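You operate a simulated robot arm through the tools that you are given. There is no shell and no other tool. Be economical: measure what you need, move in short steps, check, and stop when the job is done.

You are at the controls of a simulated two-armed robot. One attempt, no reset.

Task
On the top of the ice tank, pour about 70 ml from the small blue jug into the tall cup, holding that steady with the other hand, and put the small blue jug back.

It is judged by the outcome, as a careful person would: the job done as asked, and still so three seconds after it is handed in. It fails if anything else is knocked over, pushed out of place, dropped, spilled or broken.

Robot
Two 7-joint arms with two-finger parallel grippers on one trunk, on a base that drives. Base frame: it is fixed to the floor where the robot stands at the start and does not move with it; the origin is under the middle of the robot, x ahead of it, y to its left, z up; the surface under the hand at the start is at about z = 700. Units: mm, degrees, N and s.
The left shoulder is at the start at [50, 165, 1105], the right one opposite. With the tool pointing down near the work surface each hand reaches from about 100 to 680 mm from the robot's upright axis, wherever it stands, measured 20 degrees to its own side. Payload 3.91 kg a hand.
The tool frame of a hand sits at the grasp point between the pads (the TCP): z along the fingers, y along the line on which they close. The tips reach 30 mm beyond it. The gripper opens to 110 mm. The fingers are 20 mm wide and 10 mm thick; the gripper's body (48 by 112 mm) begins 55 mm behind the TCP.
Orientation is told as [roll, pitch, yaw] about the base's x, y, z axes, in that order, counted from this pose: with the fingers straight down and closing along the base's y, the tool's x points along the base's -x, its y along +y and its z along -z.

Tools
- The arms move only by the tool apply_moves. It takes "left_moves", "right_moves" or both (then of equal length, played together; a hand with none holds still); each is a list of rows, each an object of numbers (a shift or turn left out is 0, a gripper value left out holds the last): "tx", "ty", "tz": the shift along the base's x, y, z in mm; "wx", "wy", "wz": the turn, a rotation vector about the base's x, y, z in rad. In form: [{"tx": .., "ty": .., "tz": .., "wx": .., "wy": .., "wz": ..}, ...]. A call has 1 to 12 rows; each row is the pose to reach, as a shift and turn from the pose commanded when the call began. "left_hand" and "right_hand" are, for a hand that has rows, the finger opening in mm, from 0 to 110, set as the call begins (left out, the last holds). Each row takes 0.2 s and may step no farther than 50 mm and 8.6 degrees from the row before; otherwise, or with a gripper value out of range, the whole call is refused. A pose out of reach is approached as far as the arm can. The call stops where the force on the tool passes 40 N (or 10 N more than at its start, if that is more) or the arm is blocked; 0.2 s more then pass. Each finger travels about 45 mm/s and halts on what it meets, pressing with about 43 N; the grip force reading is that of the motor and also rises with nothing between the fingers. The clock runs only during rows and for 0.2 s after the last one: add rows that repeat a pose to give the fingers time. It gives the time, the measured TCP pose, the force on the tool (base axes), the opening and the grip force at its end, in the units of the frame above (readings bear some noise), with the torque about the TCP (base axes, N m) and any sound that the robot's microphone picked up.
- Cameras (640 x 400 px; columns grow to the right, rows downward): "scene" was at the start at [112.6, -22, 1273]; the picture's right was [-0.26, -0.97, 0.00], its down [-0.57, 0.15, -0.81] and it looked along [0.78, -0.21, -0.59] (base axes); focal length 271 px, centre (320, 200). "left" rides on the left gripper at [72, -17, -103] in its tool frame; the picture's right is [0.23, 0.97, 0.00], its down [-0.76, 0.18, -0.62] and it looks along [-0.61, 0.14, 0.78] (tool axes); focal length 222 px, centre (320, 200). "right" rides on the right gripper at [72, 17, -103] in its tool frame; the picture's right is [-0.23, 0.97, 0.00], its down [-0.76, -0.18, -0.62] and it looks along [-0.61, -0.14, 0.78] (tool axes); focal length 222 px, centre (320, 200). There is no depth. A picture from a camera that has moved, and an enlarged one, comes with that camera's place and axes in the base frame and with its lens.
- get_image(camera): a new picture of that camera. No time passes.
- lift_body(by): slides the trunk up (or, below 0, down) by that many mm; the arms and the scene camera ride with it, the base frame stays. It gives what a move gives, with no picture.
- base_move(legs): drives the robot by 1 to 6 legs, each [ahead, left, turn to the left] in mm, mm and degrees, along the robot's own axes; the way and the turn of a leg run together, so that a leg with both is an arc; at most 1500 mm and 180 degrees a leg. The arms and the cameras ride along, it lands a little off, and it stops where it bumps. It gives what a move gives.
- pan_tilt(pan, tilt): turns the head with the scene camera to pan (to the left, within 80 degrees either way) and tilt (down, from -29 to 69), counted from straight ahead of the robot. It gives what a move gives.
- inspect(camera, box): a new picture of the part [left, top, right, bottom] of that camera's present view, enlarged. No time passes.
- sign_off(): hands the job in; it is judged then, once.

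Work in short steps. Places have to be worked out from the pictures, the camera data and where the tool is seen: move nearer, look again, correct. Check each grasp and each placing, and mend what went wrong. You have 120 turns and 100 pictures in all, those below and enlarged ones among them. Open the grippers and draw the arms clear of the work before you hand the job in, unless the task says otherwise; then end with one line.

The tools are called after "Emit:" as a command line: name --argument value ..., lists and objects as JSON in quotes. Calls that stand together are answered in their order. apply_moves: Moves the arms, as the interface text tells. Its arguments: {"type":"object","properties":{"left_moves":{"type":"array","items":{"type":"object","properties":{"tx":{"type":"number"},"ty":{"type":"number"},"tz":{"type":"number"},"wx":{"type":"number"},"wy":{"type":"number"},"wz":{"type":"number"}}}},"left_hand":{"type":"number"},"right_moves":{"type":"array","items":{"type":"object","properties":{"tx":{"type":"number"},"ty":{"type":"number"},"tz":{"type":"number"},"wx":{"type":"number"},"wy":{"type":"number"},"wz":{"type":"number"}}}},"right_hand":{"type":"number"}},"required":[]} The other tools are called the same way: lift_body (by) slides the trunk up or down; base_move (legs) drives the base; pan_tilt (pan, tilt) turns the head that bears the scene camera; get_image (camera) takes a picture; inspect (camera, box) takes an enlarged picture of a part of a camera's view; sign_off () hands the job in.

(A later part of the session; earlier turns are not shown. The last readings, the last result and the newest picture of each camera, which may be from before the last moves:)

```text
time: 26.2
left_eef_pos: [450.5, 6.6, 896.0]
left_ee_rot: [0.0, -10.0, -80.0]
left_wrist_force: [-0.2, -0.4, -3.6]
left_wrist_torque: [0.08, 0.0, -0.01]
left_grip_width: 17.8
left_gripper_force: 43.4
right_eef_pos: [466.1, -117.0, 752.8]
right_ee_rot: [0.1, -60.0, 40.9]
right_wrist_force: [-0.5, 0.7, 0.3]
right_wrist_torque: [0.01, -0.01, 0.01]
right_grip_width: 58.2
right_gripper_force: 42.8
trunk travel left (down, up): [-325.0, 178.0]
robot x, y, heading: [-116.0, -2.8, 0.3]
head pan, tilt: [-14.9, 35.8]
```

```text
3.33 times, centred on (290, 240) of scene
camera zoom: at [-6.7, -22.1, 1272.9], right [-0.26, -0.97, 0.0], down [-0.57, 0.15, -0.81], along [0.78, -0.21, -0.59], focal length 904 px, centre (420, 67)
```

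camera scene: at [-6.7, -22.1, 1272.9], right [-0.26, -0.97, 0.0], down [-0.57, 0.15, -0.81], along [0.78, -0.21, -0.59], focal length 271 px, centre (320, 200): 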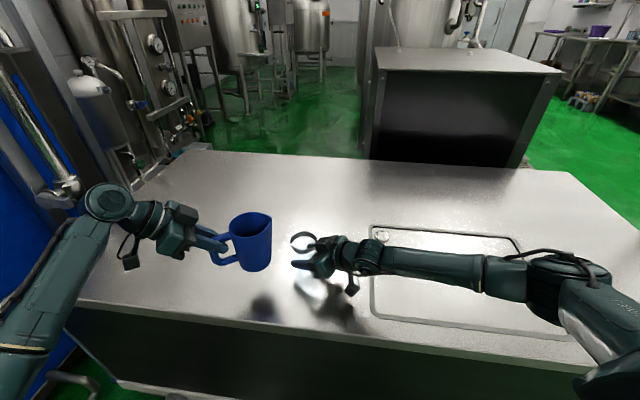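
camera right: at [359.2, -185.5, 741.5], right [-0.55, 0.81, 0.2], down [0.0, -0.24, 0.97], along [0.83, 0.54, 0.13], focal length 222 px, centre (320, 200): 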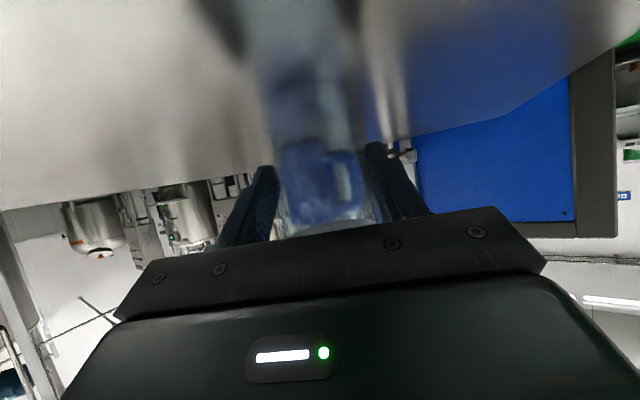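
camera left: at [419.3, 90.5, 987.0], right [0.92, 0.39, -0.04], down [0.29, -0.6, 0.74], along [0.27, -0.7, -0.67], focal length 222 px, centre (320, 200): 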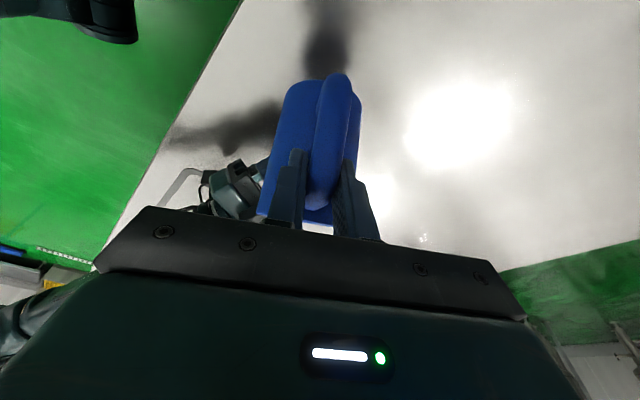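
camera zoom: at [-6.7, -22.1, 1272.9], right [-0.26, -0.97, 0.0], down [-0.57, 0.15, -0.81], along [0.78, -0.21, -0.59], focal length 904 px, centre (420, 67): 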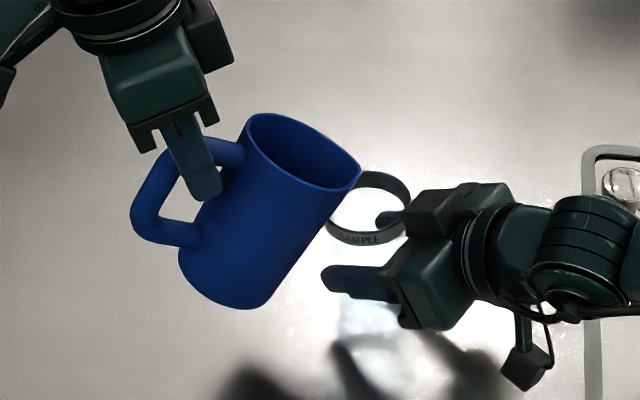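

The lip is over the cup, about 5 mm before centre, and the jug is not slipping. I'll tilt to 45°, keeping the lip over the cup.

Emit:
apply_moves --left_moves '[{"wx": 0.043, "wy": 0.0076, "tx": 0.5, "ty": -3, "tz": 2.1}, {"wx": 0.086, "wy": 0.0152, "tx": 1, "ty": -6, "tz": 4.2}, {"wx": 0.129, "wy": 0.0227, "tx": 1.5, "ty": -9, "tz": 6.4}, {"wx": 0.172, "wy": 0.0303, "tx": 2.1, "ty": -12, "tz": 8.5}, {"wx": 0.172, "wy": 0.0303, "tx": 2.1, "ty": -12, "tz": 8.5}]'

Emit:
inspect --camera "scene" --box '[220, 180, 360, 300]'

```text
time: 27.4
left_eef_pos: [452.1, -4.6, 905.6]
left_ee_rot: [0.0, 0.1, -80.0]
left_wrist_force: [0.3, -0.4, -3.3]
left_wrist_torque: [0.03, 0.02, 0.01]
left_grip_width: 17.7
left_gripper_force: 43.1
right_eef_pos: [465.7, -115.6, 752.6]
right_ee_rot: [0.1, -60.0, 40.8]
right_wrist_force: [-0.2, -0.2, 0.2]
right_wrist_torque: [-0.02, -0.01, 0.03]
right_grip_width: 58.2
right_gripper_force: 43.3
trunk travel left (down, up): [-325.0, 178.0]
robot x, y, heading: [-121.5, 1.5, 0.1]
head pan, tilt: [-14.9, 35.8]
```

```text
3.33 times, centred on (290, 240) of scene
camera zoom: at [-6.7, -22.1, 1272.9], right [-0.26, -0.97, 0.0], down [-0.57, 0.15, -0.81], along [0.78, -0.21, -0.59], focal length 904 px, centre (420, 67)
```

zoom: 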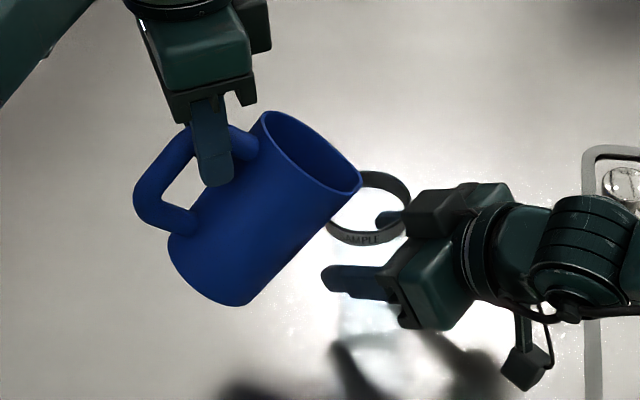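

No flow yet. On to 52°.

Emit:
apply_moves --left_moves '[{"wx": 0.04, "wy": 0.007, "tx": 0.6, "ty": -3.4, "tz": 1.9}, {"wx": 0.08, "wy": 0.014, "tx": 1.2, "ty": -6.8, "tz": 3.8}, {"wx": 0.12, "wy": 0.0212, "tx": 1.8, "ty": -10.3, "tz": 5.6}, {"wx": 0.12, "wy": 0.0212, "tx": 1.8, "ty": -10.3, "tz": 5.6}]'

Emit:
inspect --camera "scene" --box '[250, 190, 350, 270]'

```text
time: 28.4
left_eef_pos: [454.3, -15.7, 910.5]
left_ee_rot: [0.0, 7.1, -80.0]
left_wrist_force: [0.4, 0.1, -3.8]
left_wrist_torque: [-0.01, -0.01, 0.0]
left_grip_width: 17.9
left_gripper_force: 42.6
right_eef_pos: [467.0, -115.9, 752.8]
right_ee_rot: [0.0, -60.0, 40.9]
right_wrist_force: [0.4, -0.6, -0.3]
right_wrist_torque: [0.02, 0.0, 0.0]
right_grip_width: 58.2
right_gripper_force: 43.0
trunk travel left (down, up): [-325.0, 178.0]
robot x, y, heading: [-119.8, -1.3, 0.1]
head pan, tilt: [-14.9, 35.8]
```

```text
5.00 times, centred on (300, 230) of scene
camera zoom: at [-6.7, -22.1, 1272.9], right [-0.26, -0.97, 0.0], down [-0.57, 0.15, -0.81], along [0.78, -0.21, -0.59], focal length 1356 px, centre (420, 50)
```

zoom: 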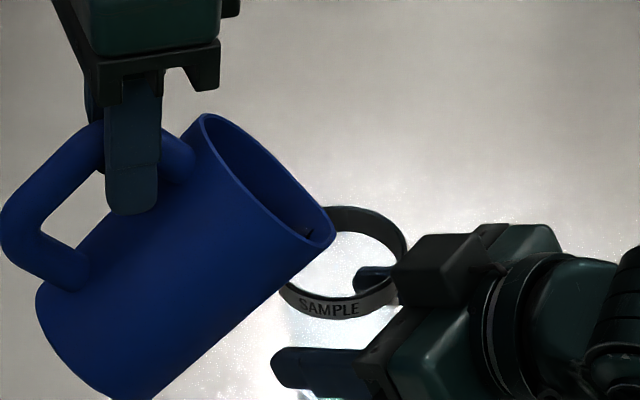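

Something like the liquid surface now shows just inside the lip. I'll go in small 3° steps.

Emit:
apply_moves --left_moves '[{"wx": 0.026, "wy": 0.0046, "tx": 0.4, "ty": -2.5, "tz": 1.7}, {"wx": 0.0516, "wy": 0.0091, "tx": 0.8, "ty": -4.9, "tz": 3.5}, {"wx": 0.0516, "wy": 0.0091, "tx": 0.8, "ty": -4.9, "tz": 3.5}]'

Emit:
inspect --camera "scene" --box '[260, 195, 340, 265]'

```text
time: 29.2
left_eef_pos: [456.0, -19.9, 914.5]
left_ee_rot: [0.0, 10.0, -79.9]
left_wrist_force: [-0.6, -0.6, -3.2]
left_wrist_torque: [0.02, 0.0, -0.03]
left_grip_width: 17.7
left_gripper_force: 43.0
right_eef_pos: [466.6, -115.8, 753.4]
right_ee_rot: [0.2, -60.0, 41.0]
right_wrist_force: [0.2, 0.7, 0.3]
right_wrist_torque: [0.04, -0.04, 0.01]
right_grip_width: 58.2
right_gripper_force: 42.9
trunk travel left (down, up): [-325.0, 178.0]
robot x, y, heading: [-119.6, -1.8, 0.1]
head pan, tilt: [-14.9, 35.8]
```

```text
5.71 times, centred on (300, 230) of scene
camera zoom: at [-6.7, -22.1, 1272.9], right [-0.26, -0.97, 0.0], down [-0.57, 0.15, -0.81], along [0.78, -0.21, -0.59], focal length 1550 px, centre (434, 29)
```

zoom: 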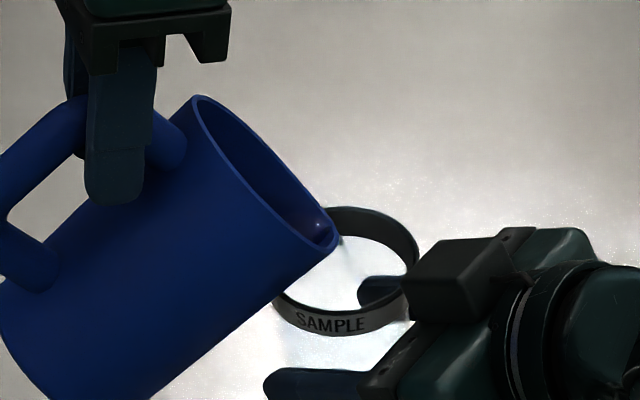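

The liquid is right at the lip and starting to run. I'll tilt 4° more, hold, and look at the level in the cup.

Emit:
apply_moves --left_moves '[{"wx": 0.0345, "wy": 0.006, "tx": 0.6, "ty": -3.4, "tz": 2.3}, {"wx": 0.0687, "wy": 0.0121, "tx": 1.2, "ty": -6.8, "tz": 4.7}, {"wx": 0.0687, "wy": 0.0121, "tx": 1.2, "ty": -6.8, "tz": 4.7}, {"wx": 0.0687, "wy": 0.0121, "tx": 1.2, "ty": -6.8, "tz": 4.7}]'

Emit:
inspect --camera "scene" --box '[260, 195, 340, 265]'

Emit:
inspect --camera "right" --box '[220, 40, 420, 240]'

```text
time: 30.2
left_eef_pos: [454.5, -23.4, 919.1]
left_ee_rot: [-0.1, 14.1, -80.0]
left_wrist_force: [-0.1, 0.1, -3.1]
left_wrist_torque: [-0.03, 0.02, -0.03]
left_grip_width: 17.6
left_gripper_force: 43.2
left hand out of reach, approached as far as the arm can: row 2, 3, 4
right_eef_pos: [464.8, -116.2, 752.9]
right_ee_rot: [0.1, -59.9, 40.9]
right_wrist_force: [0.0, -0.5, -0.1]
right_wrist_torque: [-0.01, 0.01, 0.0]
right_grip_width: 58.2
right_gripper_force: 43.4
trunk travel left (down, up): [-325.0, 178.0]
robot x, y, heading: [-121.5, 3.0, -0.0]
head pan, tilt: [-14.9, 35.8]
```

```text
5.71 times, centred on (300, 230) of scene
camera zoom: at [-6.7, -22.1, 1272.9], right [-0.26, -0.97, 0.0], down [-0.57, 0.15, -0.81], along [0.78, -0.21, -0.59], focal length 1550 px, centre (434, 29)
```

zoom: 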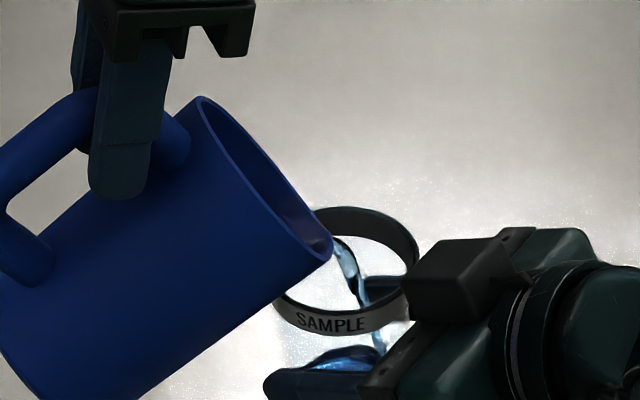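

```text
2.00 times, centred on (320, 140) of right
camera zoom: at [359.3, -185.6, 741.2], right [-0.55, 0.81, 0.2], down [0.0, -0.24, 0.97], along [0.83, 0.54, 0.13], focal length 444 px, centre (320, 320)
```

zoom: 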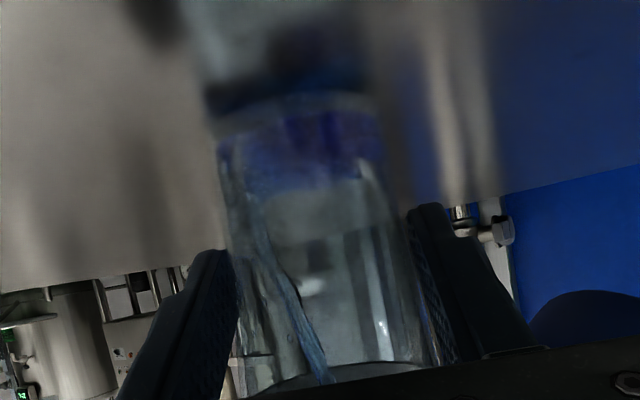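

It is pouring into the cup. I'll hold briefly and look again.

Emit:
apply_moves --left_moves '[{}]'

Emit:
inspect --camera "scene" --box '[260, 195, 340, 265]'

Emit:
inspect --camera "right" --box '[220, 40, 420, 240]'

```text
time: 30.6
left_eef_pos: [453.2, -23.3, 920.0]
left_ee_rot: [0.0, 14.1, -80.0]
left_wrist_force: [0.3, 0.6, -3.4]
left_wrist_torque: [-0.04, -0.01, -0.01]
left_grip_width: 17.4
left_gripper_force: 43.1
right_eef_pos: [466.9, -116.1, 753.1]
right_ee_rot: [0.1, -60.0, 40.9]
right_wrist_force: [0.6, 0.1, 0.2]
right_wrist_torque: [0.0, 0.0, 0.03]
right_grip_width: 58.2
right_gripper_force: 43.0
trunk travel left (down, up): [-325.0, 178.0]
robot x, y, heading: [-122.0, -0.9, 0.1]
head pan, tilt: [-14.9, 35.8]
```

```text
5.71 times, centred on (300, 230) of scene
camera zoom: at [-6.7, -22.1, 1272.9], right [-0.26, -0.97, 0.0], down [-0.57, 0.15, -0.81], along [0.78, -0.21, -0.59], focal length 1550 px, centre (434, 29)
```

zoom: 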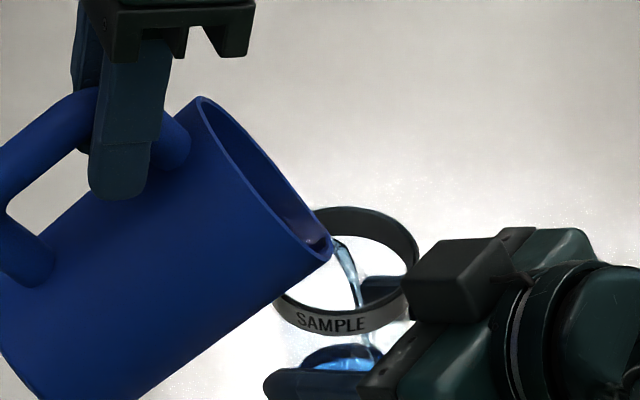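

```text
2.00 times, centred on (320, 140) of right
camera zoom: at [359.3, -185.5, 741.2], right [-0.55, 0.81, 0.2], down [0.0, -0.24, 0.97], along [0.83, 0.54, 0.13], focal length 444 px, centre (320, 320)
```

zoom: 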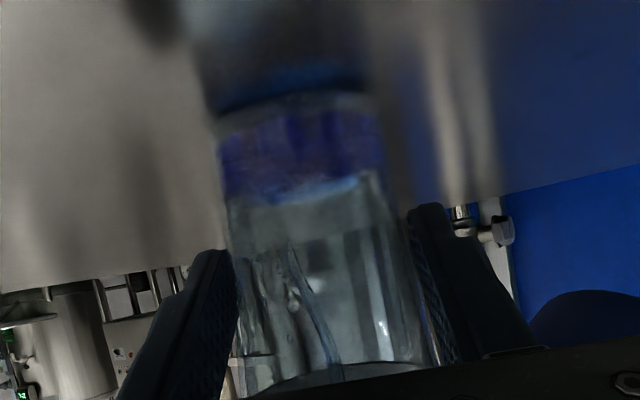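

The level is still low, perhaps 25–30 ml. I'll hold a bit more and look again.

Emit:
apply_moves --left_moves '[{}, {}]'

Emit:
inspect --camera "scene" --box '[260, 195, 340, 265]'

Emit:
inspect --camera "right" --box '[220, 40, 420, 240]'

```text
time: 31.2
left_eef_pos: [452.4, -23.9, 920.0]
left_ee_rot: [0.0, 14.2, -80.0]
left_wrist_force: [0.0, -0.8, -3.0]
left_wrist_torque: [0.01, 0.02, 0.01]
left_grip_width: 17.8
left_gripper_force: 43.0
right_eef_pos: [466.8, -117.0, 753.7]
right_ee_rot: [0.1, -60.0, 40.9]
right_wrist_force: [1.1, -0.3, -0.3]
right_wrist_torque: [-0.01, 0.04, 0.0]
right_grip_width: 58.1
right_gripper_force: 43.3
trunk travel left (down, up): [-325.0, 178.0]
robot x, y, heading: [-120.1, -1.0, -0.2]
head pan, tilt: [-14.9, 35.8]
```

```text
5.71 times, centred on (300, 230) of scene
camera zoom: at [-6.7, -22.1, 1272.9], right [-0.26, -0.97, 0.0], down [-0.57, 0.15, -0.81], along [0.78, -0.21, -0.59], focal length 1550 px, centre (434, 29)
```

zoom: 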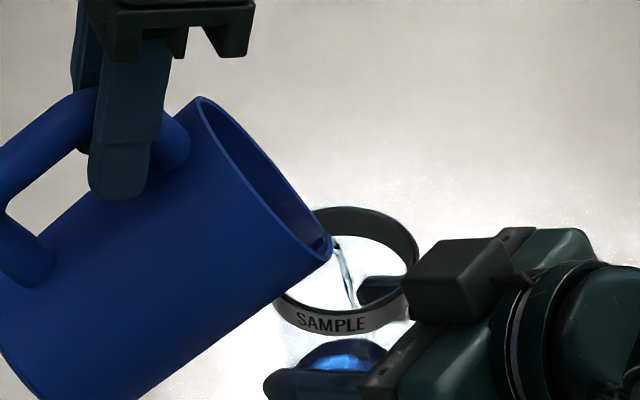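

```text
2.00 times, centred on (320, 140) of right
camera zoom: at [359.3, -185.5, 741.2], right [-0.55, 0.81, 0.2], down [0.0, -0.24, 0.97], along [0.83, 0.54, 0.13], focal length 444 px, centre (320, 320)
```

zoom: 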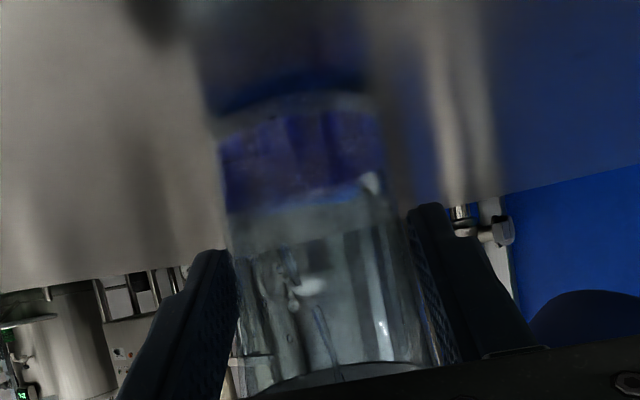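

The stream is thinning at about 59°, with an estimated 30–35 ml in the cup. The arm is near a reach limit in position, so I'll tilt another 2° with a reachable position.

Emit:
apply_moves --left_moves '[{"wx": 0.0345, "wy": 0.006, "tx": -3.5, "ty": 2, "tz": 3}, {"wx": 0.0345, "wy": 0.006, "tx": -3.5, "ty": 2, "tz": 3}, {"wx": 0.0345, "wy": 0.006, "tx": -3.5, "ty": 2, "tz": 3}, {"wx": 0.0345, "wy": 0.006, "tx": -3.5, "ty": 2, "tz": 3}]'

Emit:
inspect --camera "scene" --box '[260, 195, 340, 265]'

Emit:
inspect --camera "right" --box '[220, 40, 420, 240]'

```text
time: 32.2
left_eef_pos: [448.9, -21.5, 921.7]
left_ee_rot: [0.0, 16.1, -80.0]
left_wrist_force: [0.1, -0.1, -2.7]
left_wrist_torque: [0.0, -0.02, 0.01]
left_grip_width: 17.6
left_gripper_force: 43.1
right_eef_pos: [465.7, -116.2, 752.9]
right_ee_rot: [0.1, -60.0, 40.9]
right_wrist_force: [-0.3, 0.9, -0.7]
right_wrist_torque: [-0.02, 0.03, 0.01]
right_grip_width: 58.2
right_gripper_force: 43.6
trunk travel left (down, up): [-325.0, 178.0]
robot x, y, heading: [-121.0, -0.5, 0.0]
head pan, tilt: [-14.9, 35.8]
```

```text
5.71 times, centred on (300, 230) of scene
camera zoom: at [-6.7, -22.1, 1272.9], right [-0.26, -0.97, 0.0], down [-0.57, 0.15, -0.81], along [0.78, -0.21, -0.59], focal length 1550 px, centre (434, 29)
```

zoom: 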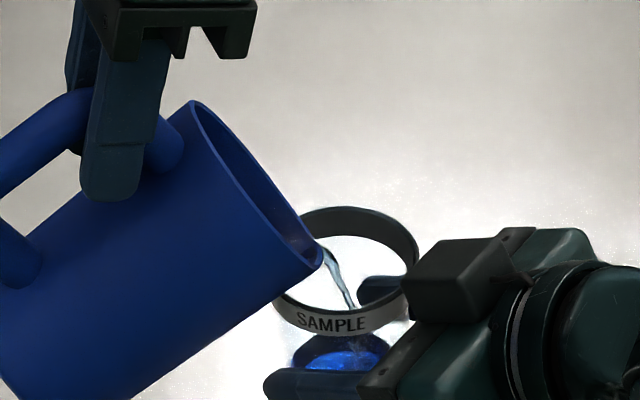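

```text
2.00 times, centred on (320, 140) of right
camera zoom: at [359.3, -185.5, 741.2], right [-0.55, 0.81, 0.2], down [0.0, -0.24, 0.97], along [0.83, 0.54, 0.13], focal length 444 px, centre (320, 320)
```

zoom: 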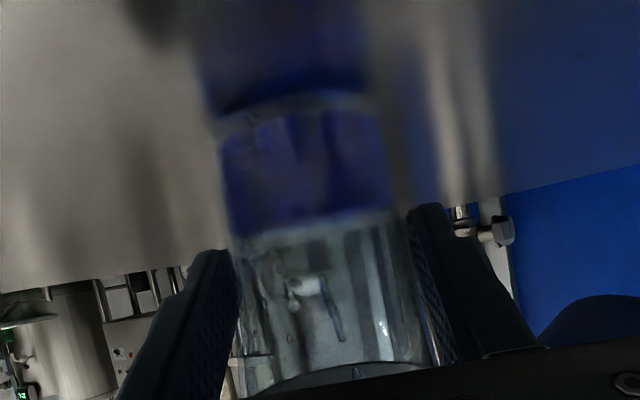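

The level in the right-hand view now sits near z≈730, which I make about 50–55 ml, and it is still running slightly. I'll hold a moment.

Emit:
apply_moves --left_moves '[{}, {}]'

Emit:
inspect --camera "scene" --box '[260, 195, 340, 265]'

Emit:
inspect --camera "right" --box '[220, 40, 420, 240]'

```text
time: 32.8
left_eef_pos: [450.2, -21.8, 922.1]
left_ee_rot: [0.0, 16.1, -80.0]
left_wrist_force: [-0.2, 0.2, -3.8]
left_wrist_torque: [-0.01, -0.01, -0.04]
left_grip_width: 17.9
left_gripper_force: 43.7
right_eef_pos: [466.9, -116.5, 753.2]
right_ee_rot: [0.0, -60.0, 40.8]
right_wrist_force: [0.6, -0.5, 0.6]
right_wrist_torque: [-0.01, 0.0, 0.0]
right_grip_width: 58.4
right_gripper_force: 42.8
trunk travel left (down, up): [-325.0, 178.0]
robot x, y, heading: [-119.6, 1.4, -0.2]
head pan, tilt: [-14.9, 35.8]
```

```text
5.71 times, centred on (300, 230) of scene
camera zoom: at [-6.7, -22.1, 1272.9], right [-0.26, -0.97, 0.0], down [-0.57, 0.15, -0.81], along [0.78, -0.21, -0.59], focal length 1550 px, centre (434, 29)
```

zoom: 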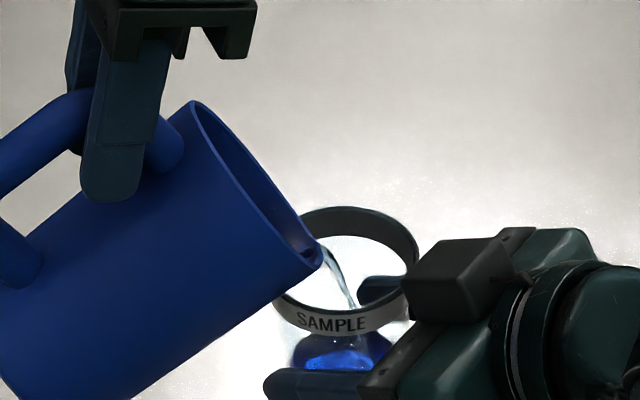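

```text
2.00 times, centred on (320, 140) of right
camera zoom: at [359.3, -185.5, 741.2], right [-0.55, 0.81, 0.2], down [0.0, -0.24, 0.97], along [0.83, 0.54, 0.13], focal length 444 px, centre (320, 320)
```

zoom: 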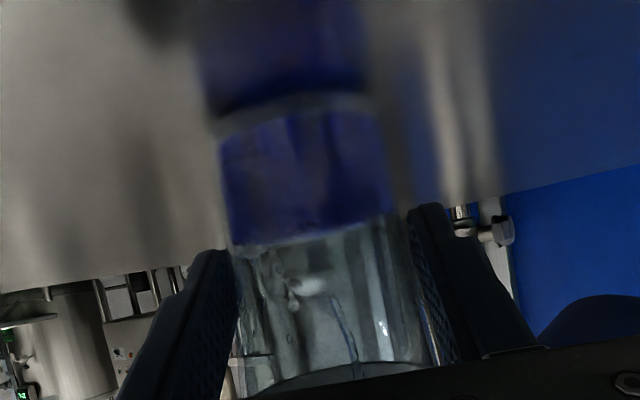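

The level is near z≈733, about 60 ml, and running at roughly 10 ml/s. I'll hold one more step, then tilt back smoothly with the lip kept over the cup.

Emit:
apply_moves --left_moves '[{}, {"wx": -0.06, "wy": -0.0106, "tx": -1, "ty": 5, "tz": 0}, {"wx": -0.14, "wy": -0.0247, "tx": -2, "ty": 11, "tz": 0}, {"wx": -0.22, "wy": -0.0388, "tx": -3, "ty": 17, "tz": 0}, {"wx": -0.28, "wy": -0.0494, "tx": -3.5, "ty": 22, "tz": 0}, {"wx": -0.28, "wy": -0.0494, "tx": -3.5, "ty": 22, "tz": 0}]'

Emit:
inspect --camera "scene" --box '[260, 195, 340, 265]'

Emit:
inspect --camera "right" --box '[220, 40, 420, 240]'

Emit:
get_image --camera "left"

```text
time: 34.2
left_eef_pos: [445.5, 1.3, 921.6]
left_ee_rot: [0.0, -0.3, -80.0]
left_wrist_force: [-0.1, -0.3, -3.8]
left_wrist_torque: [0.05, -0.01, -0.02]
left_grip_width: 17.6
left_gripper_force: 43.2
right_eef_pos: [466.4, -116.6, 752.9]
right_ee_rot: [0.1, -60.0, 41.0]
right_wrist_force: [0.4, 0.3, 0.2]
right_wrist_torque: [0.02, 0.0, -0.01]
right_grip_width: 58.2
right_gripper_force: 43.3
trunk travel left (down, up): [-325.0, 178.0]
robot x, y, heading: [-119.7, 1.9, 0.0]
head pan, tilt: [-14.9, 35.8]
```

```text
5.71 times, centred on (300, 230) of scene
camera zoom: at [-6.7, -22.1, 1272.9], right [-0.26, -0.97, 0.0], down [-0.57, 0.15, -0.81], along [0.78, -0.21, -0.59], focal length 1550 px, centre (434, 29)
```

zoom: 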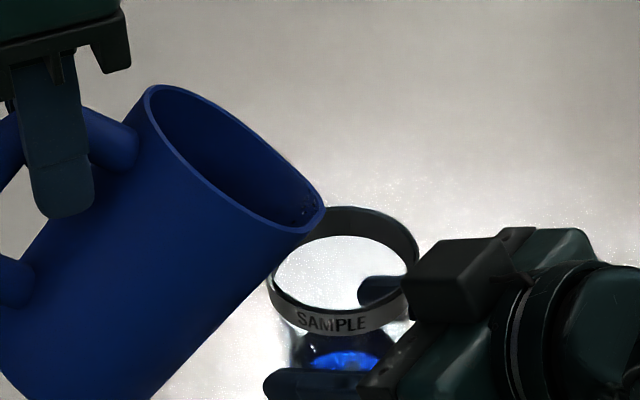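

```text
2.00 times, centred on (320, 140) of right
camera zoom: at [359.3, -185.6, 741.2], right [-0.55, 0.81, 0.2], down [0.0, -0.24, 0.97], along [0.83, 0.54, 0.13], focal length 444 px, centre (320, 320)
```

zoom: 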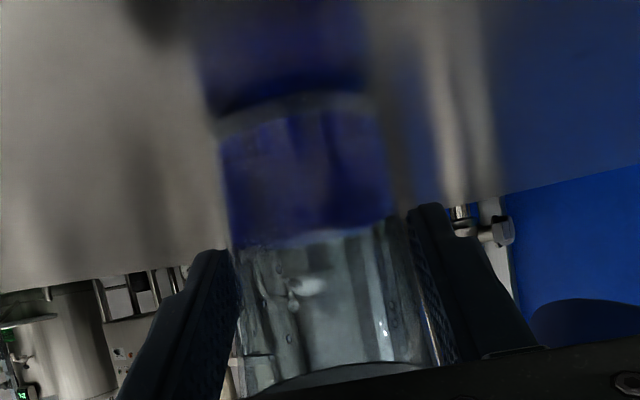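

```text
50 pictures are left
camera left: at [416.6, 69.1, 1026.0], right [0.92, 0.39, 0.0], down [0.31, -0.72, 0.63], along [0.25, -0.58, -0.78], focal length 222 px, centre (320, 200)
```

left: 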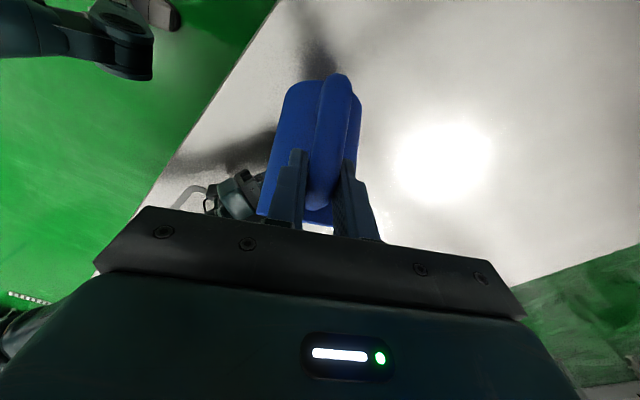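

The flow has stopped and the jug has not slipped. I'll back off from the cup while returning the jug upright so I can weigh it.

Emit:
apply_moves --left_moves '[{"wx": -0.06, "wy": -0.0106, "ty": 12, "tz": 3}, {"wx": -0.15, "wy": -0.0265, "ty": 26, "tz": 3}, {"wx": -0.25, "wy": -0.044, "ty": 42, "tz": 0}, {"wx": -0.35, "wy": -0.062, "ty": 58, "tz": -8}, {"wx": -0.45, "wy": -0.08, "tx": -2, "ty": 72, "tz": -18}, {"wx": -0.55, "wy": -0.097, "tx": -3, "ty": 80, "tz": -28}, {"wx": -0.65, "wy": -0.115, "tx": -4, "ty": 84, "tz": -36}, {"wx": -0.73, "wy": -0.129, "tx": -5, "ty": 84, "tz": -40}, {"wx": -0.768, "wy": -0.136, "tx": -5, "ty": 84, "tz": -42}, {"wx": -0.768, "wy": -0.136, "tx": -5, "ty": 84, "tz": -42}, {"wx": -0.768, "wy": -0.136, "tx": -5, "ty": 84, "tz": -42}]'

Emit:
apply_moves --left_moves '[{}]'

Emit:
apply_moves --left_moves '[{}]'

Emit:
apply_moves --left_moves '[{}]'

Emit:
apply_moves --left_moves '[{}]'

Emit:
apply_moves --left_moves '[{}]'

Emit:
apply_moves --left_moves '[{}]'

Emit:
apply_moves --left_moves '[{}]'

Emit:
inspect --camera "scene" --box '[220, 180, 360, 300]'

Emit:
inspect --camera "right" --box '[250, 70, 370, 190]'

```text
time: 36.6
left_eef_pos: [441.9, 84.5, 880.1]
left_ee_rot: [0.0, -45.0, -80.0]
left_wrist_force: [0.8, 0.7, -3.5]
left_wrist_torque: [0.15, 0.06, 0.04]
left_grip_width: 17.7
left_gripper_force: 42.7
right_eef_pos: [466.6, -116.7, 752.4]
right_ee_rot: [0.1, -60.0, 40.8]
right_wrist_force: [0.0, 0.1, 0.0]
right_wrist_torque: [0.0, -0.01, -0.01]
right_grip_width: 58.1
right_gripper_force: 42.3
trunk travel left (down, up): [-325.0, 178.0]
robot x, y, heading: [-119.3, 6.1, 0.0]
head pan, tilt: [-14.9, 35.8]
```

```text
time: 37.0
left_eef_pos: [441.5, 85.9, 880.4]
left_ee_rot: [0.1, -44.9, -80.0]
left_wrist_force: [0.2, -0.2, -2.0]
left_wrist_torque: [0.13, 0.03, 0.0]
left_grip_width: 17.8
left_gripper_force: 42.7
right_eef_pos: [467.0, -116.4, 752.3]
right_ee_rot: [0.1, -60.0, 40.9]
right_wrist_force: [0.6, 0.3, -0.3]
right_wrist_torque: [-0.02, 0.03, 0.03]
right_grip_width: 57.9
right_gripper_force: 42.9
trunk travel left (down, up): [-325.0, 178.0]
robot x, y, heading: [-118.9, -1.4, -0.0]
head pan, tilt: [-14.9, 35.8]
```

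```text
time: 37.4
left_eef_pos: [441.1, 84.4, 880.0]
left_ee_rot: [0.0, -44.9, -80.0]
left_wrist_force: [-0.3, -0.6, -2.6]
left_wrist_torque: [0.18, 0.01, 0.03]
left_grip_width: 17.5
left_gripper_force: 43.1
right_eef_pos: [466.4, -115.7, 753.5]
right_ee_rot: [0.1, -60.0, 40.9]
right_wrist_force: [-0.7, 0.1, 0.1]
right_wrist_torque: [0.0, -0.01, -0.01]
right_grip_width: 58.1
right_gripper_force: 42.7
trunk travel left (down, up): [-325.0, 178.0]
robot x, y, heading: [-121.6, 1.1, -0.3]
head pan, tilt: [-14.9, 35.8]
```

```text
time: 37.8
left_eef_pos: [440.8, 84.4, 881.4]
left_ee_rot: [-0.1, -44.8, -80.0]
left_wrist_force: [0.0, 0.1, -2.7]
left_wrist_torque: [0.19, 0.01, 0.02]
left_grip_width: 17.9
left_gripper_force: 42.9
right_eef_pos: [467.0, -115.8, 753.3]
right_ee_rot: [0.1, -60.0, 40.9]
right_wrist_force: [-0.1, 0.5, -0.6]
right_wrist_torque: [-0.05, -0.03, 0.01]
right_grip_width: 58.1
right_gripper_force: 42.9
trunk travel left (down, up): [-325.0, 178.0]
robot x, y, heading: [-123.8, 3.8, 0.1]
head pan, tilt: [-14.9, 35.8]
```

```text
time: 38.2
left_eef_pos: [440.3, 85.2, 881.2]
left_ee_rot: [0.0, -44.8, -80.0]
left_wrist_force: [0.5, -0.3, -2.2]
left_wrist_torque: [0.15, 0.04, -0.04]
left_grip_width: 17.7
left_gripper_force: 42.8
right_eef_pos: [465.5, -116.2, 753.0]
right_ee_rot: [0.0, -60.0, 40.9]
right_wrist_force: [-0.4, -0.3, -0.1]
right_wrist_torque: [-0.03, 0.02, 0.0]
right_grip_width: 58.0
right_gripper_force: 43.1
trunk travel left (down, up): [-325.0, 178.0]
robot x, y, heading: [-116.0, 0.2, -0.1]
head pan, tilt: [-14.9, 35.8]
```

```text
time: 38.6
left_eef_pos: [441.6, 84.6, 880.7]
left_ee_rot: [0.1, -44.8, -80.0]
left_wrist_force: [0.0, -0.7, -3.4]
left_wrist_torque: [0.19, 0.01, 0.02]
left_grip_width: 17.8
left_gripper_force: 42.8
right_eef_pos: [466.8, -116.6, 751.6]
right_ee_rot: [0.1, -60.0, 40.9]
right_wrist_force: [-0.6, 0.4, 0.1]
right_wrist_torque: [0.0, 0.02, 0.02]
right_grip_width: 58.1
right_gripper_force: 43.0
trunk travel left (down, up): [-325.0, 178.0]
robot x, y, heading: [-118.0, 0.5, 0.2]
head pan, tilt: [-14.9, 35.8]
```

```text
time: 39.0
left_eef_pos: [441.0, 84.9, 880.9]
left_ee_rot: [0.0, -44.9, -80.1]
left_wrist_force: [-0.5, -0.6, -2.1]
left_wrist_torque: [0.19, 0.0, -0.01]
left_grip_width: 17.5
left_gripper_force: 43.3
right_eef_pos: [467.3, -116.7, 752.0]
right_ee_rot: [0.2, -60.0, 41.0]
right_wrist_force: [-0.3, 0.0, 0.5]
right_wrist_torque: [-0.03, 0.01, 0.0]
right_grip_width: 58.0
right_gripper_force: 43.3
trunk travel left (down, up): [-325.0, 178.0]
robot x, y, heading: [-119.9, -3.1, 0.0]
head pan, tilt: [-14.9, 35.8]
```

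```text
time: 39.4
left_eef_pos: [441.5, 85.2, 880.4]
left_ee_rot: [0.0, -45.0, -80.0]
left_wrist_force: [0.0, 0.4, -3.3]
left_wrist_torque: [0.16, 0.06, -0.01]
left_grip_width: 17.8
left_gripper_force: 42.9
right_eef_pos: [465.9, -116.7, 752.6]
right_ee_rot: [0.1, -60.0, 40.9]
right_wrist_force: [-0.2, -0.5, 0.0]
right_wrist_torque: [-0.02, 0.01, 0.03]
right_grip_width: 58.0
right_gripper_force: 43.4
trunk travel left (down, up): [-325.0, 178.0]
robot x, y, heading: [-119.5, 0.6, 0.1]
head pan, tilt: [-14.9, 35.8]
```

```text
3.33 times, centred on (290, 240) of scene
camera zoom: at [-6.7, -22.1, 1272.9], right [-0.26, -0.97, 0.0], down [-0.57, 0.15, -0.81], along [0.78, -0.21, -0.59], focal length 904 px, centre (420, 67)
```

zoom: 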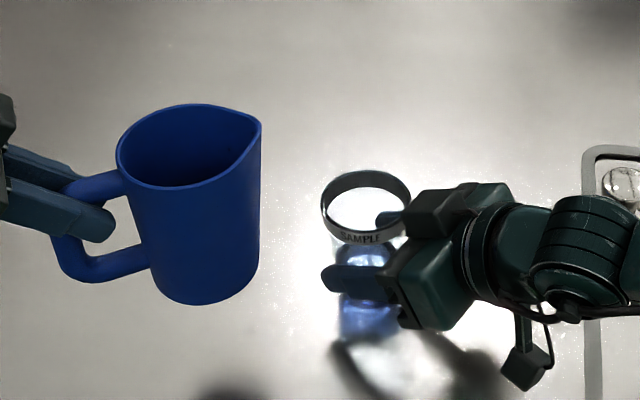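

```text
3.33 times, centred on (310, 130) of right
camera zoom: at [359.3, -185.5, 741.3], right [-0.55, 0.81, 0.2], down [0.0, -0.24, 0.97], along [0.83, 0.54, 0.13], focal length 740 px, centre (353, 433)
```

zoom: 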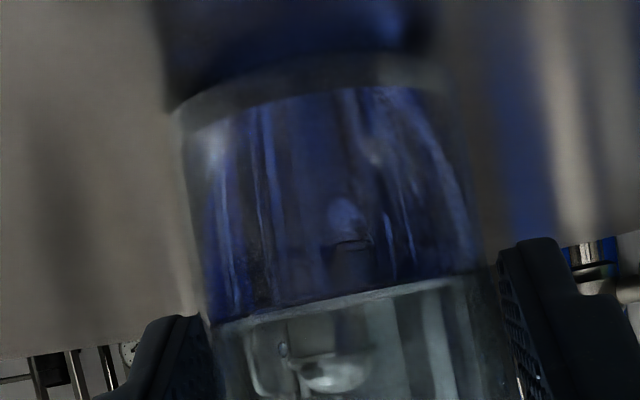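

By weighing (0.5–0.6 N less) and by the level (z≈735, about 29 mm of liquid), roughly 60 ml is in the cup, so I'll add a small top-up of about 10 ml. First I go back over the cup at 35°.

Emit:
apply_moves --left_moves '[{"tz": 12, "wx": 0.08, "wy": 0.014}, {"tz": 20, "ty": -5, "wx": 0.17, "wy": 0.03}, {"tx": 1, "ty": -14, "tz": 26, "wx": 0.26, "wy": 0.046}, {"tx": 3, "ty": -25, "tz": 26, "wx": 0.35, "wy": 0.062}, {"tx": 5, "ty": -37, "tz": 24, "wx": 0.43, "wy": 0.076}, {"tx": 7, "ty": -49, "tz": 22, "wx": 0.5, "wy": 0.088}, {"tx": 8, "ty": -61, "tz": 20, "wx": 0.56, "wy": 0.099}, {"tx": 9, "ty": -72, "tz": 18, "wx": 0.59, "wy": 0.104}, {"tx": 9.5, "ty": -79, "tz": 16.4, "wx": 0.602, "wy": 0.106}, {"tx": 9.5, "ty": -79, "tz": 16.4, "wx": 0.602, "wy": 0.106}]'

Emit:
inspect --camera "scene" --box '[220, 180, 360, 300]'

```text
time: 41.6
left_eef_pos: [451.7, 5.6, 896.8]
left_ee_rot: [0.0, -9.8, -80.1]
left_wrist_force: [1.3, 0.3, -2.9]
left_wrist_torque: [0.06, 0.01, -0.01]
left_grip_width: 18.0
left_gripper_force: 43.6
right_eef_pos: [466.5, -116.6, 753.8]
right_ee_rot: [0.1, -60.0, 40.9]
right_wrist_force: [-0.5, -0.5, 0.8]
right_wrist_torque: [0.02, 0.02, 0.04]
right_grip_width: 57.8
right_gripper_force: 43.3
trunk travel left (down, up): [-325.0, 178.0]
robot x, y, heading: [-119.6, 1.0, 0.1]
head pan, tilt: [-14.9, 35.8]
```

```text
3.33 times, centred on (290, 240) of scene
camera zoom: at [-6.7, -22.1, 1272.9], right [-0.26, -0.97, 0.0], down [-0.57, 0.15, -0.81], along [0.78, -0.21, -0.59], focal length 904 px, centre (420, 67)
```

zoom: 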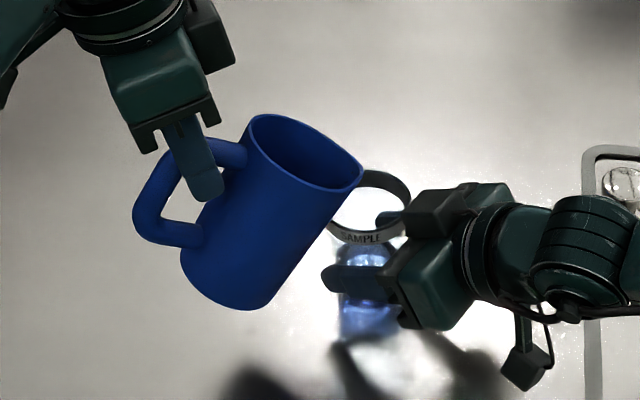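

Same place as before. I'll tilt to about 57°, just short of the flow.

Emit:
apply_moves --left_moves '[{"wx": 0.076, "wy": 0.0134, "tx": 0.5, "ty": -5.2, "tz": 4}, {"wx": 0.152, "wy": 0.0268, "tx": 1, "ty": -10.4, "tz": 8}, {"wx": 0.228, "wy": 0.0402, "tx": 1.5, "ty": -15.6, "tz": 12}, {"wx": 0.304, "wy": 0.0536, "tx": 2, "ty": -20.8, "tz": 16}, {"wx": 0.378, "wy": 0.067, "tx": 2, "ty": -26, "tz": 20}, {"wx": 0.378, "wy": 0.067, "tx": 2, "ty": -26, "tz": 20}]'

Emit:
inspect --camera "scene" --box '[260, 195, 340, 265]'

```text
time: 43.0
left_eef_pos: [453.0, -19.9, 916.3]
left_ee_rot: [0.0, 12.2, -80.0]
left_wrist_force: [1.3, 0.3, -3.7]
left_wrist_torque: [0.0, 0.01, -0.02]
left_grip_width: 17.7
left_gripper_force: 43.3
right_eef_pos: [465.8, -116.2, 751.7]
right_ee_rot: [0.2, -60.1, 40.9]
right_wrist_force: [-0.2, -0.4, 0.1]
right_wrist_torque: [-0.02, 0.01, 0.03]
right_grip_width: 57.7
right_gripper_force: 43.2
trunk travel left (down, up): [-325.0, 178.0]
robot x, y, heading: [-118.3, -1.7, 0.2]
head pan, tilt: [-14.9, 35.8]
```

```text
5.71 times, centred on (300, 230) of scene
camera zoom: at [-6.7, -22.0, 1272.9], right [-0.26, -0.97, 0.0], down [-0.57, 0.15, -0.81], along [0.78, -0.21, -0.59], focal length 1550 px, centre (434, 29)
```

zoom: 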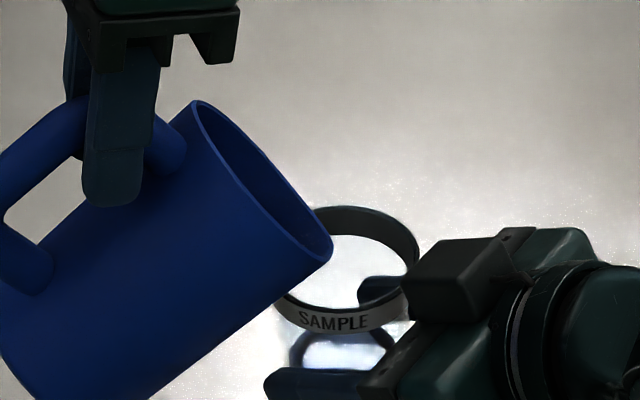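

No flow yet at 57°. I'll tilt to about 61°, hold briefly and look.

Emit:
apply_moves --left_moves '[{"wx": 0.036, "wy": 0.0064, "tx": -1.5, "ty": -1, "tz": 2.8}, {"wx": 0.0722, "wy": 0.0127, "tx": -3, "ty": -2, "tz": 5.5}, {"wx": 0.0722, "wy": 0.0127, "tx": -3, "ty": -2, "tz": 5.5}]'

Emit:
inspect --camera "scene" --box '[260, 195, 340, 265]'

Emit:
inspect --camera "right" --box '[250, 70, 370, 190]'

```text
time: 43.8
left_eef_pos: [449.7, -22.6, 922.8]
left_ee_rot: [0.0, 16.3, -79.9]
left_wrist_force: [0.5, 0.5, -2.5]
left_wrist_torque: [-0.03, -0.02, 0.0]
left_grip_width: 17.6
left_gripper_force: 42.7
right_eef_pos: [466.4, -116.6, 753.8]
right_ee_rot: [0.1, -60.0, 40.9]
right_wrist_force: [0.6, 0.6, 0.7]
right_wrist_torque: [-0.04, 0.01, 0.01]
right_grip_width: 58.1
right_gripper_force: 43.0
trunk travel left (down, up): [-325.0, 178.0]
robot x, y, heading: [-119.3, 0.9, -0.2]
head pan, tilt: [-14.9, 35.8]
```

```text
5.71 times, centred on (300, 230) of scene
camera zoom: at [-6.7, -22.1, 1272.9], right [-0.26, -0.97, 0.0], down [-0.57, 0.15, -0.81], along [0.78, -0.21, -0.59], focal length 1550 px, centre (434, 29)
```

zoom: 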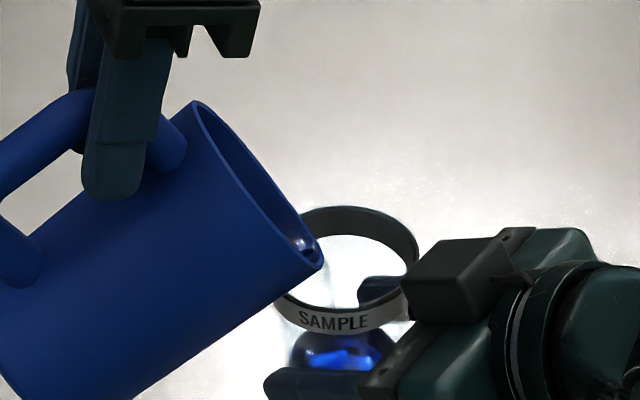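

```text
3.33 times, centred on (310, 130) of right
camera zoom: at [359.3, -185.5, 741.2], right [-0.55, 0.81, 0.2], down [0.0, -0.24, 0.97], along [0.83, 0.54, 0.13], focal length 740 px, centre (353, 433)
```

zoom: 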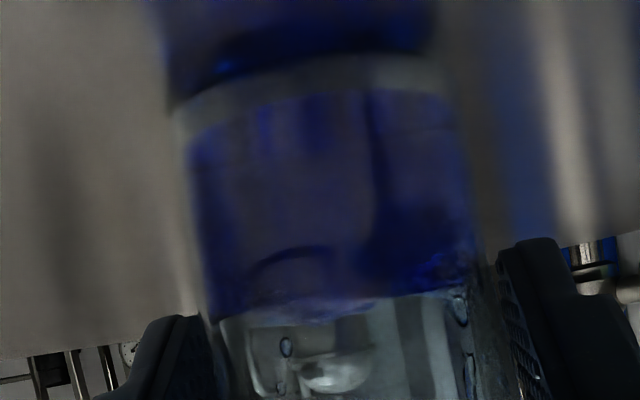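

Liquid is at the lip with only a trickle. I'll add 1.5° and hold.

Emit:
apply_moves --left_moves '[{"wx": 0.0258, "wy": 0.0045, "tx": -1, "ty": -0.5, "tz": 2}, {"wx": 0.0258, "wy": 0.0045, "tx": -1, "ty": -0.5, "tz": 2}]'

Emit:
inspect --camera "scene" --box '[260, 195, 340, 265]'

Emit:
inspect --camera "right" --box '[250, 70, 370, 190]'

```text
time: 44.4
left_eef_pos: [447.5, -27.7, 922.4]
left_ee_rot: [0.0, 16.9, -81.0]
left_wrist_force: [-0.5, -0.3, -3.1]
left_wrist_torque: [-0.05, 0.04, -0.01]
left_grip_width: 18.1
left_gripper_force: 43.0
left hand out of reach, approached as far as the arm can: row 1
right_eef_pos: [465.5, -116.3, 753.6]
right_ee_rot: [0.2, -60.0, 40.9]
right_wrist_force: [-0.1, -0.6, 0.7]
right_wrist_torque: [-0.01, 0.0, 0.02]
right_grip_width: 57.8
right_gripper_force: 42.5
trunk travel left (down, up): [-325.0, 178.0]
robot x, y, heading: [-119.9, -2.1, 0.1]
head pan, tilt: [-14.9, 35.8]
```

```text
5.71 times, centred on (300, 230) of scene
camera zoom: at [-6.7, -22.1, 1272.9], right [-0.26, -0.97, 0.0], down [-0.57, 0.15, -0.81], along [0.78, -0.21, -0.59], focal length 1550 px, centre (434, 29)
```

zoom: 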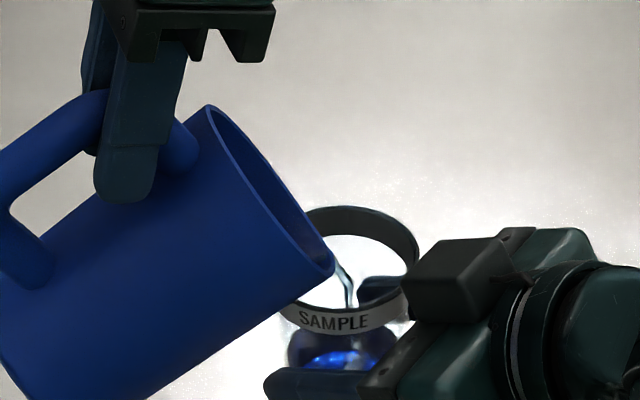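

```text
3.33 times, centred on (310, 130) of right
camera zoom: at [359.3, -185.5, 741.2], right [-0.55, 0.81, 0.2], down [0.0, -0.24, 0.97], along [0.83, 0.54, 0.13], focal length 740 px, centre (353, 433)
```

zoom: 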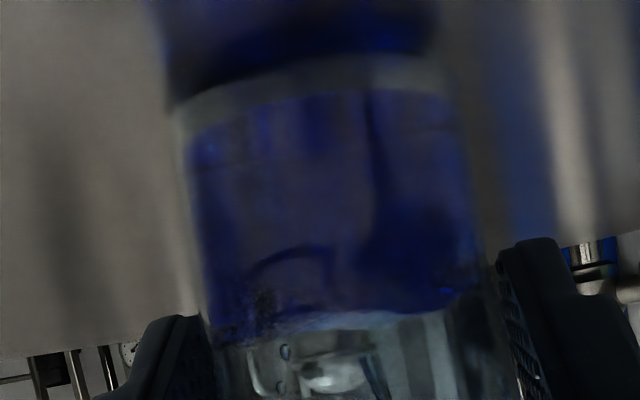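

The level is close to the aim, so I tilt back now.

Emit:
apply_moves --left_moves '[{"wx": -0.06, "wy": -0.0106, "tx": 0, "ty": 4, "tz": 2}, {"wx": -0.14, "wy": -0.0247, "tx": 0, "ty": 10, "tz": 2}, {"wx": -0.22, "wy": -0.0388, "tx": -1, "ty": 17, "tz": 2}, {"wx": -0.3, "wy": -0.053, "tx": -1, "ty": 24, "tz": 2}, {"wx": -0.3, "wy": -0.053, "tx": -1, "ty": 24, "tz": 2}, {"wx": -0.3, "wy": -0.053, "tx": -1, "ty": 24, "tz": 2}]'

Emit:
inspect --camera "scene" --box '[240, 190, 340, 270]'

Emit:
inspect --camera "right" --box '[250, 70, 370, 190]'

```text
time: 45.8
left_eef_pos: [447.3, 1.3, 925.0]
left_ee_rot: [-0.1, 0.3, -80.0]
left_wrist_force: [-0.4, 1.1, -2.3]
left_wrist_torque: [0.04, 0.0, -0.02]
left_grip_width: 17.6
left_gripper_force: 43.2
right_eef_pos: [466.6, -116.6, 752.7]
right_ee_rot: [0.1, -60.0, 40.8]
right_wrist_force: [0.6, 0.0, 0.0]
right_wrist_torque: [0.01, 0.01, 0.0]
right_grip_width: 57.7
right_gripper_force: 43.0
trunk travel left (down, up): [-325.0, 178.0]
robot x, y, heading: [-118.7, -3.6, 0.2]
head pan, tilt: [-14.9, 35.8]
```

```text
5.00 times, centred on (290, 230) of scene
camera zoom: at [-6.7, -22.1, 1272.9], right [-0.26, -0.97, 0.0], down [-0.57, 0.15, -0.81], along [0.78, -0.21, -0.59], focal length 1356 px, centre (470, 50)
```

zoom: 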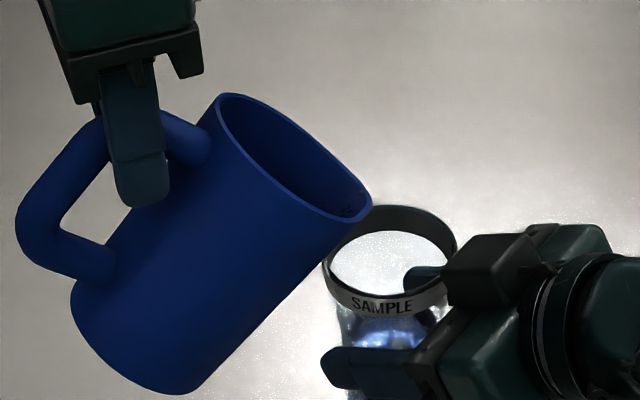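

```text
3.33 times, centred on (310, 130) of right
camera zoom: at [359.3, -185.5, 741.2], right [-0.55, 0.81, 0.2], down [0.0, -0.24, 0.97], along [0.83, 0.54, 0.13], focal length 740 px, centre (353, 433)
```

zoom: 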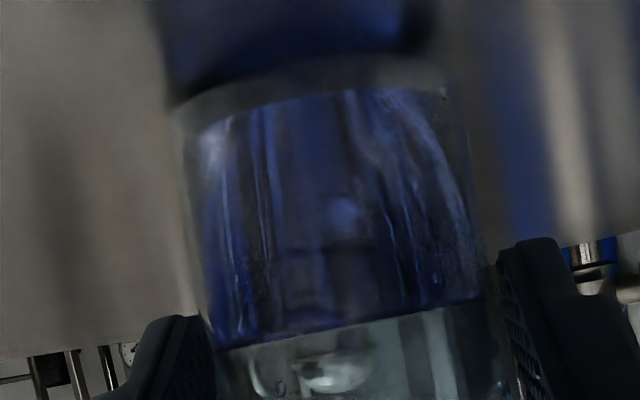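

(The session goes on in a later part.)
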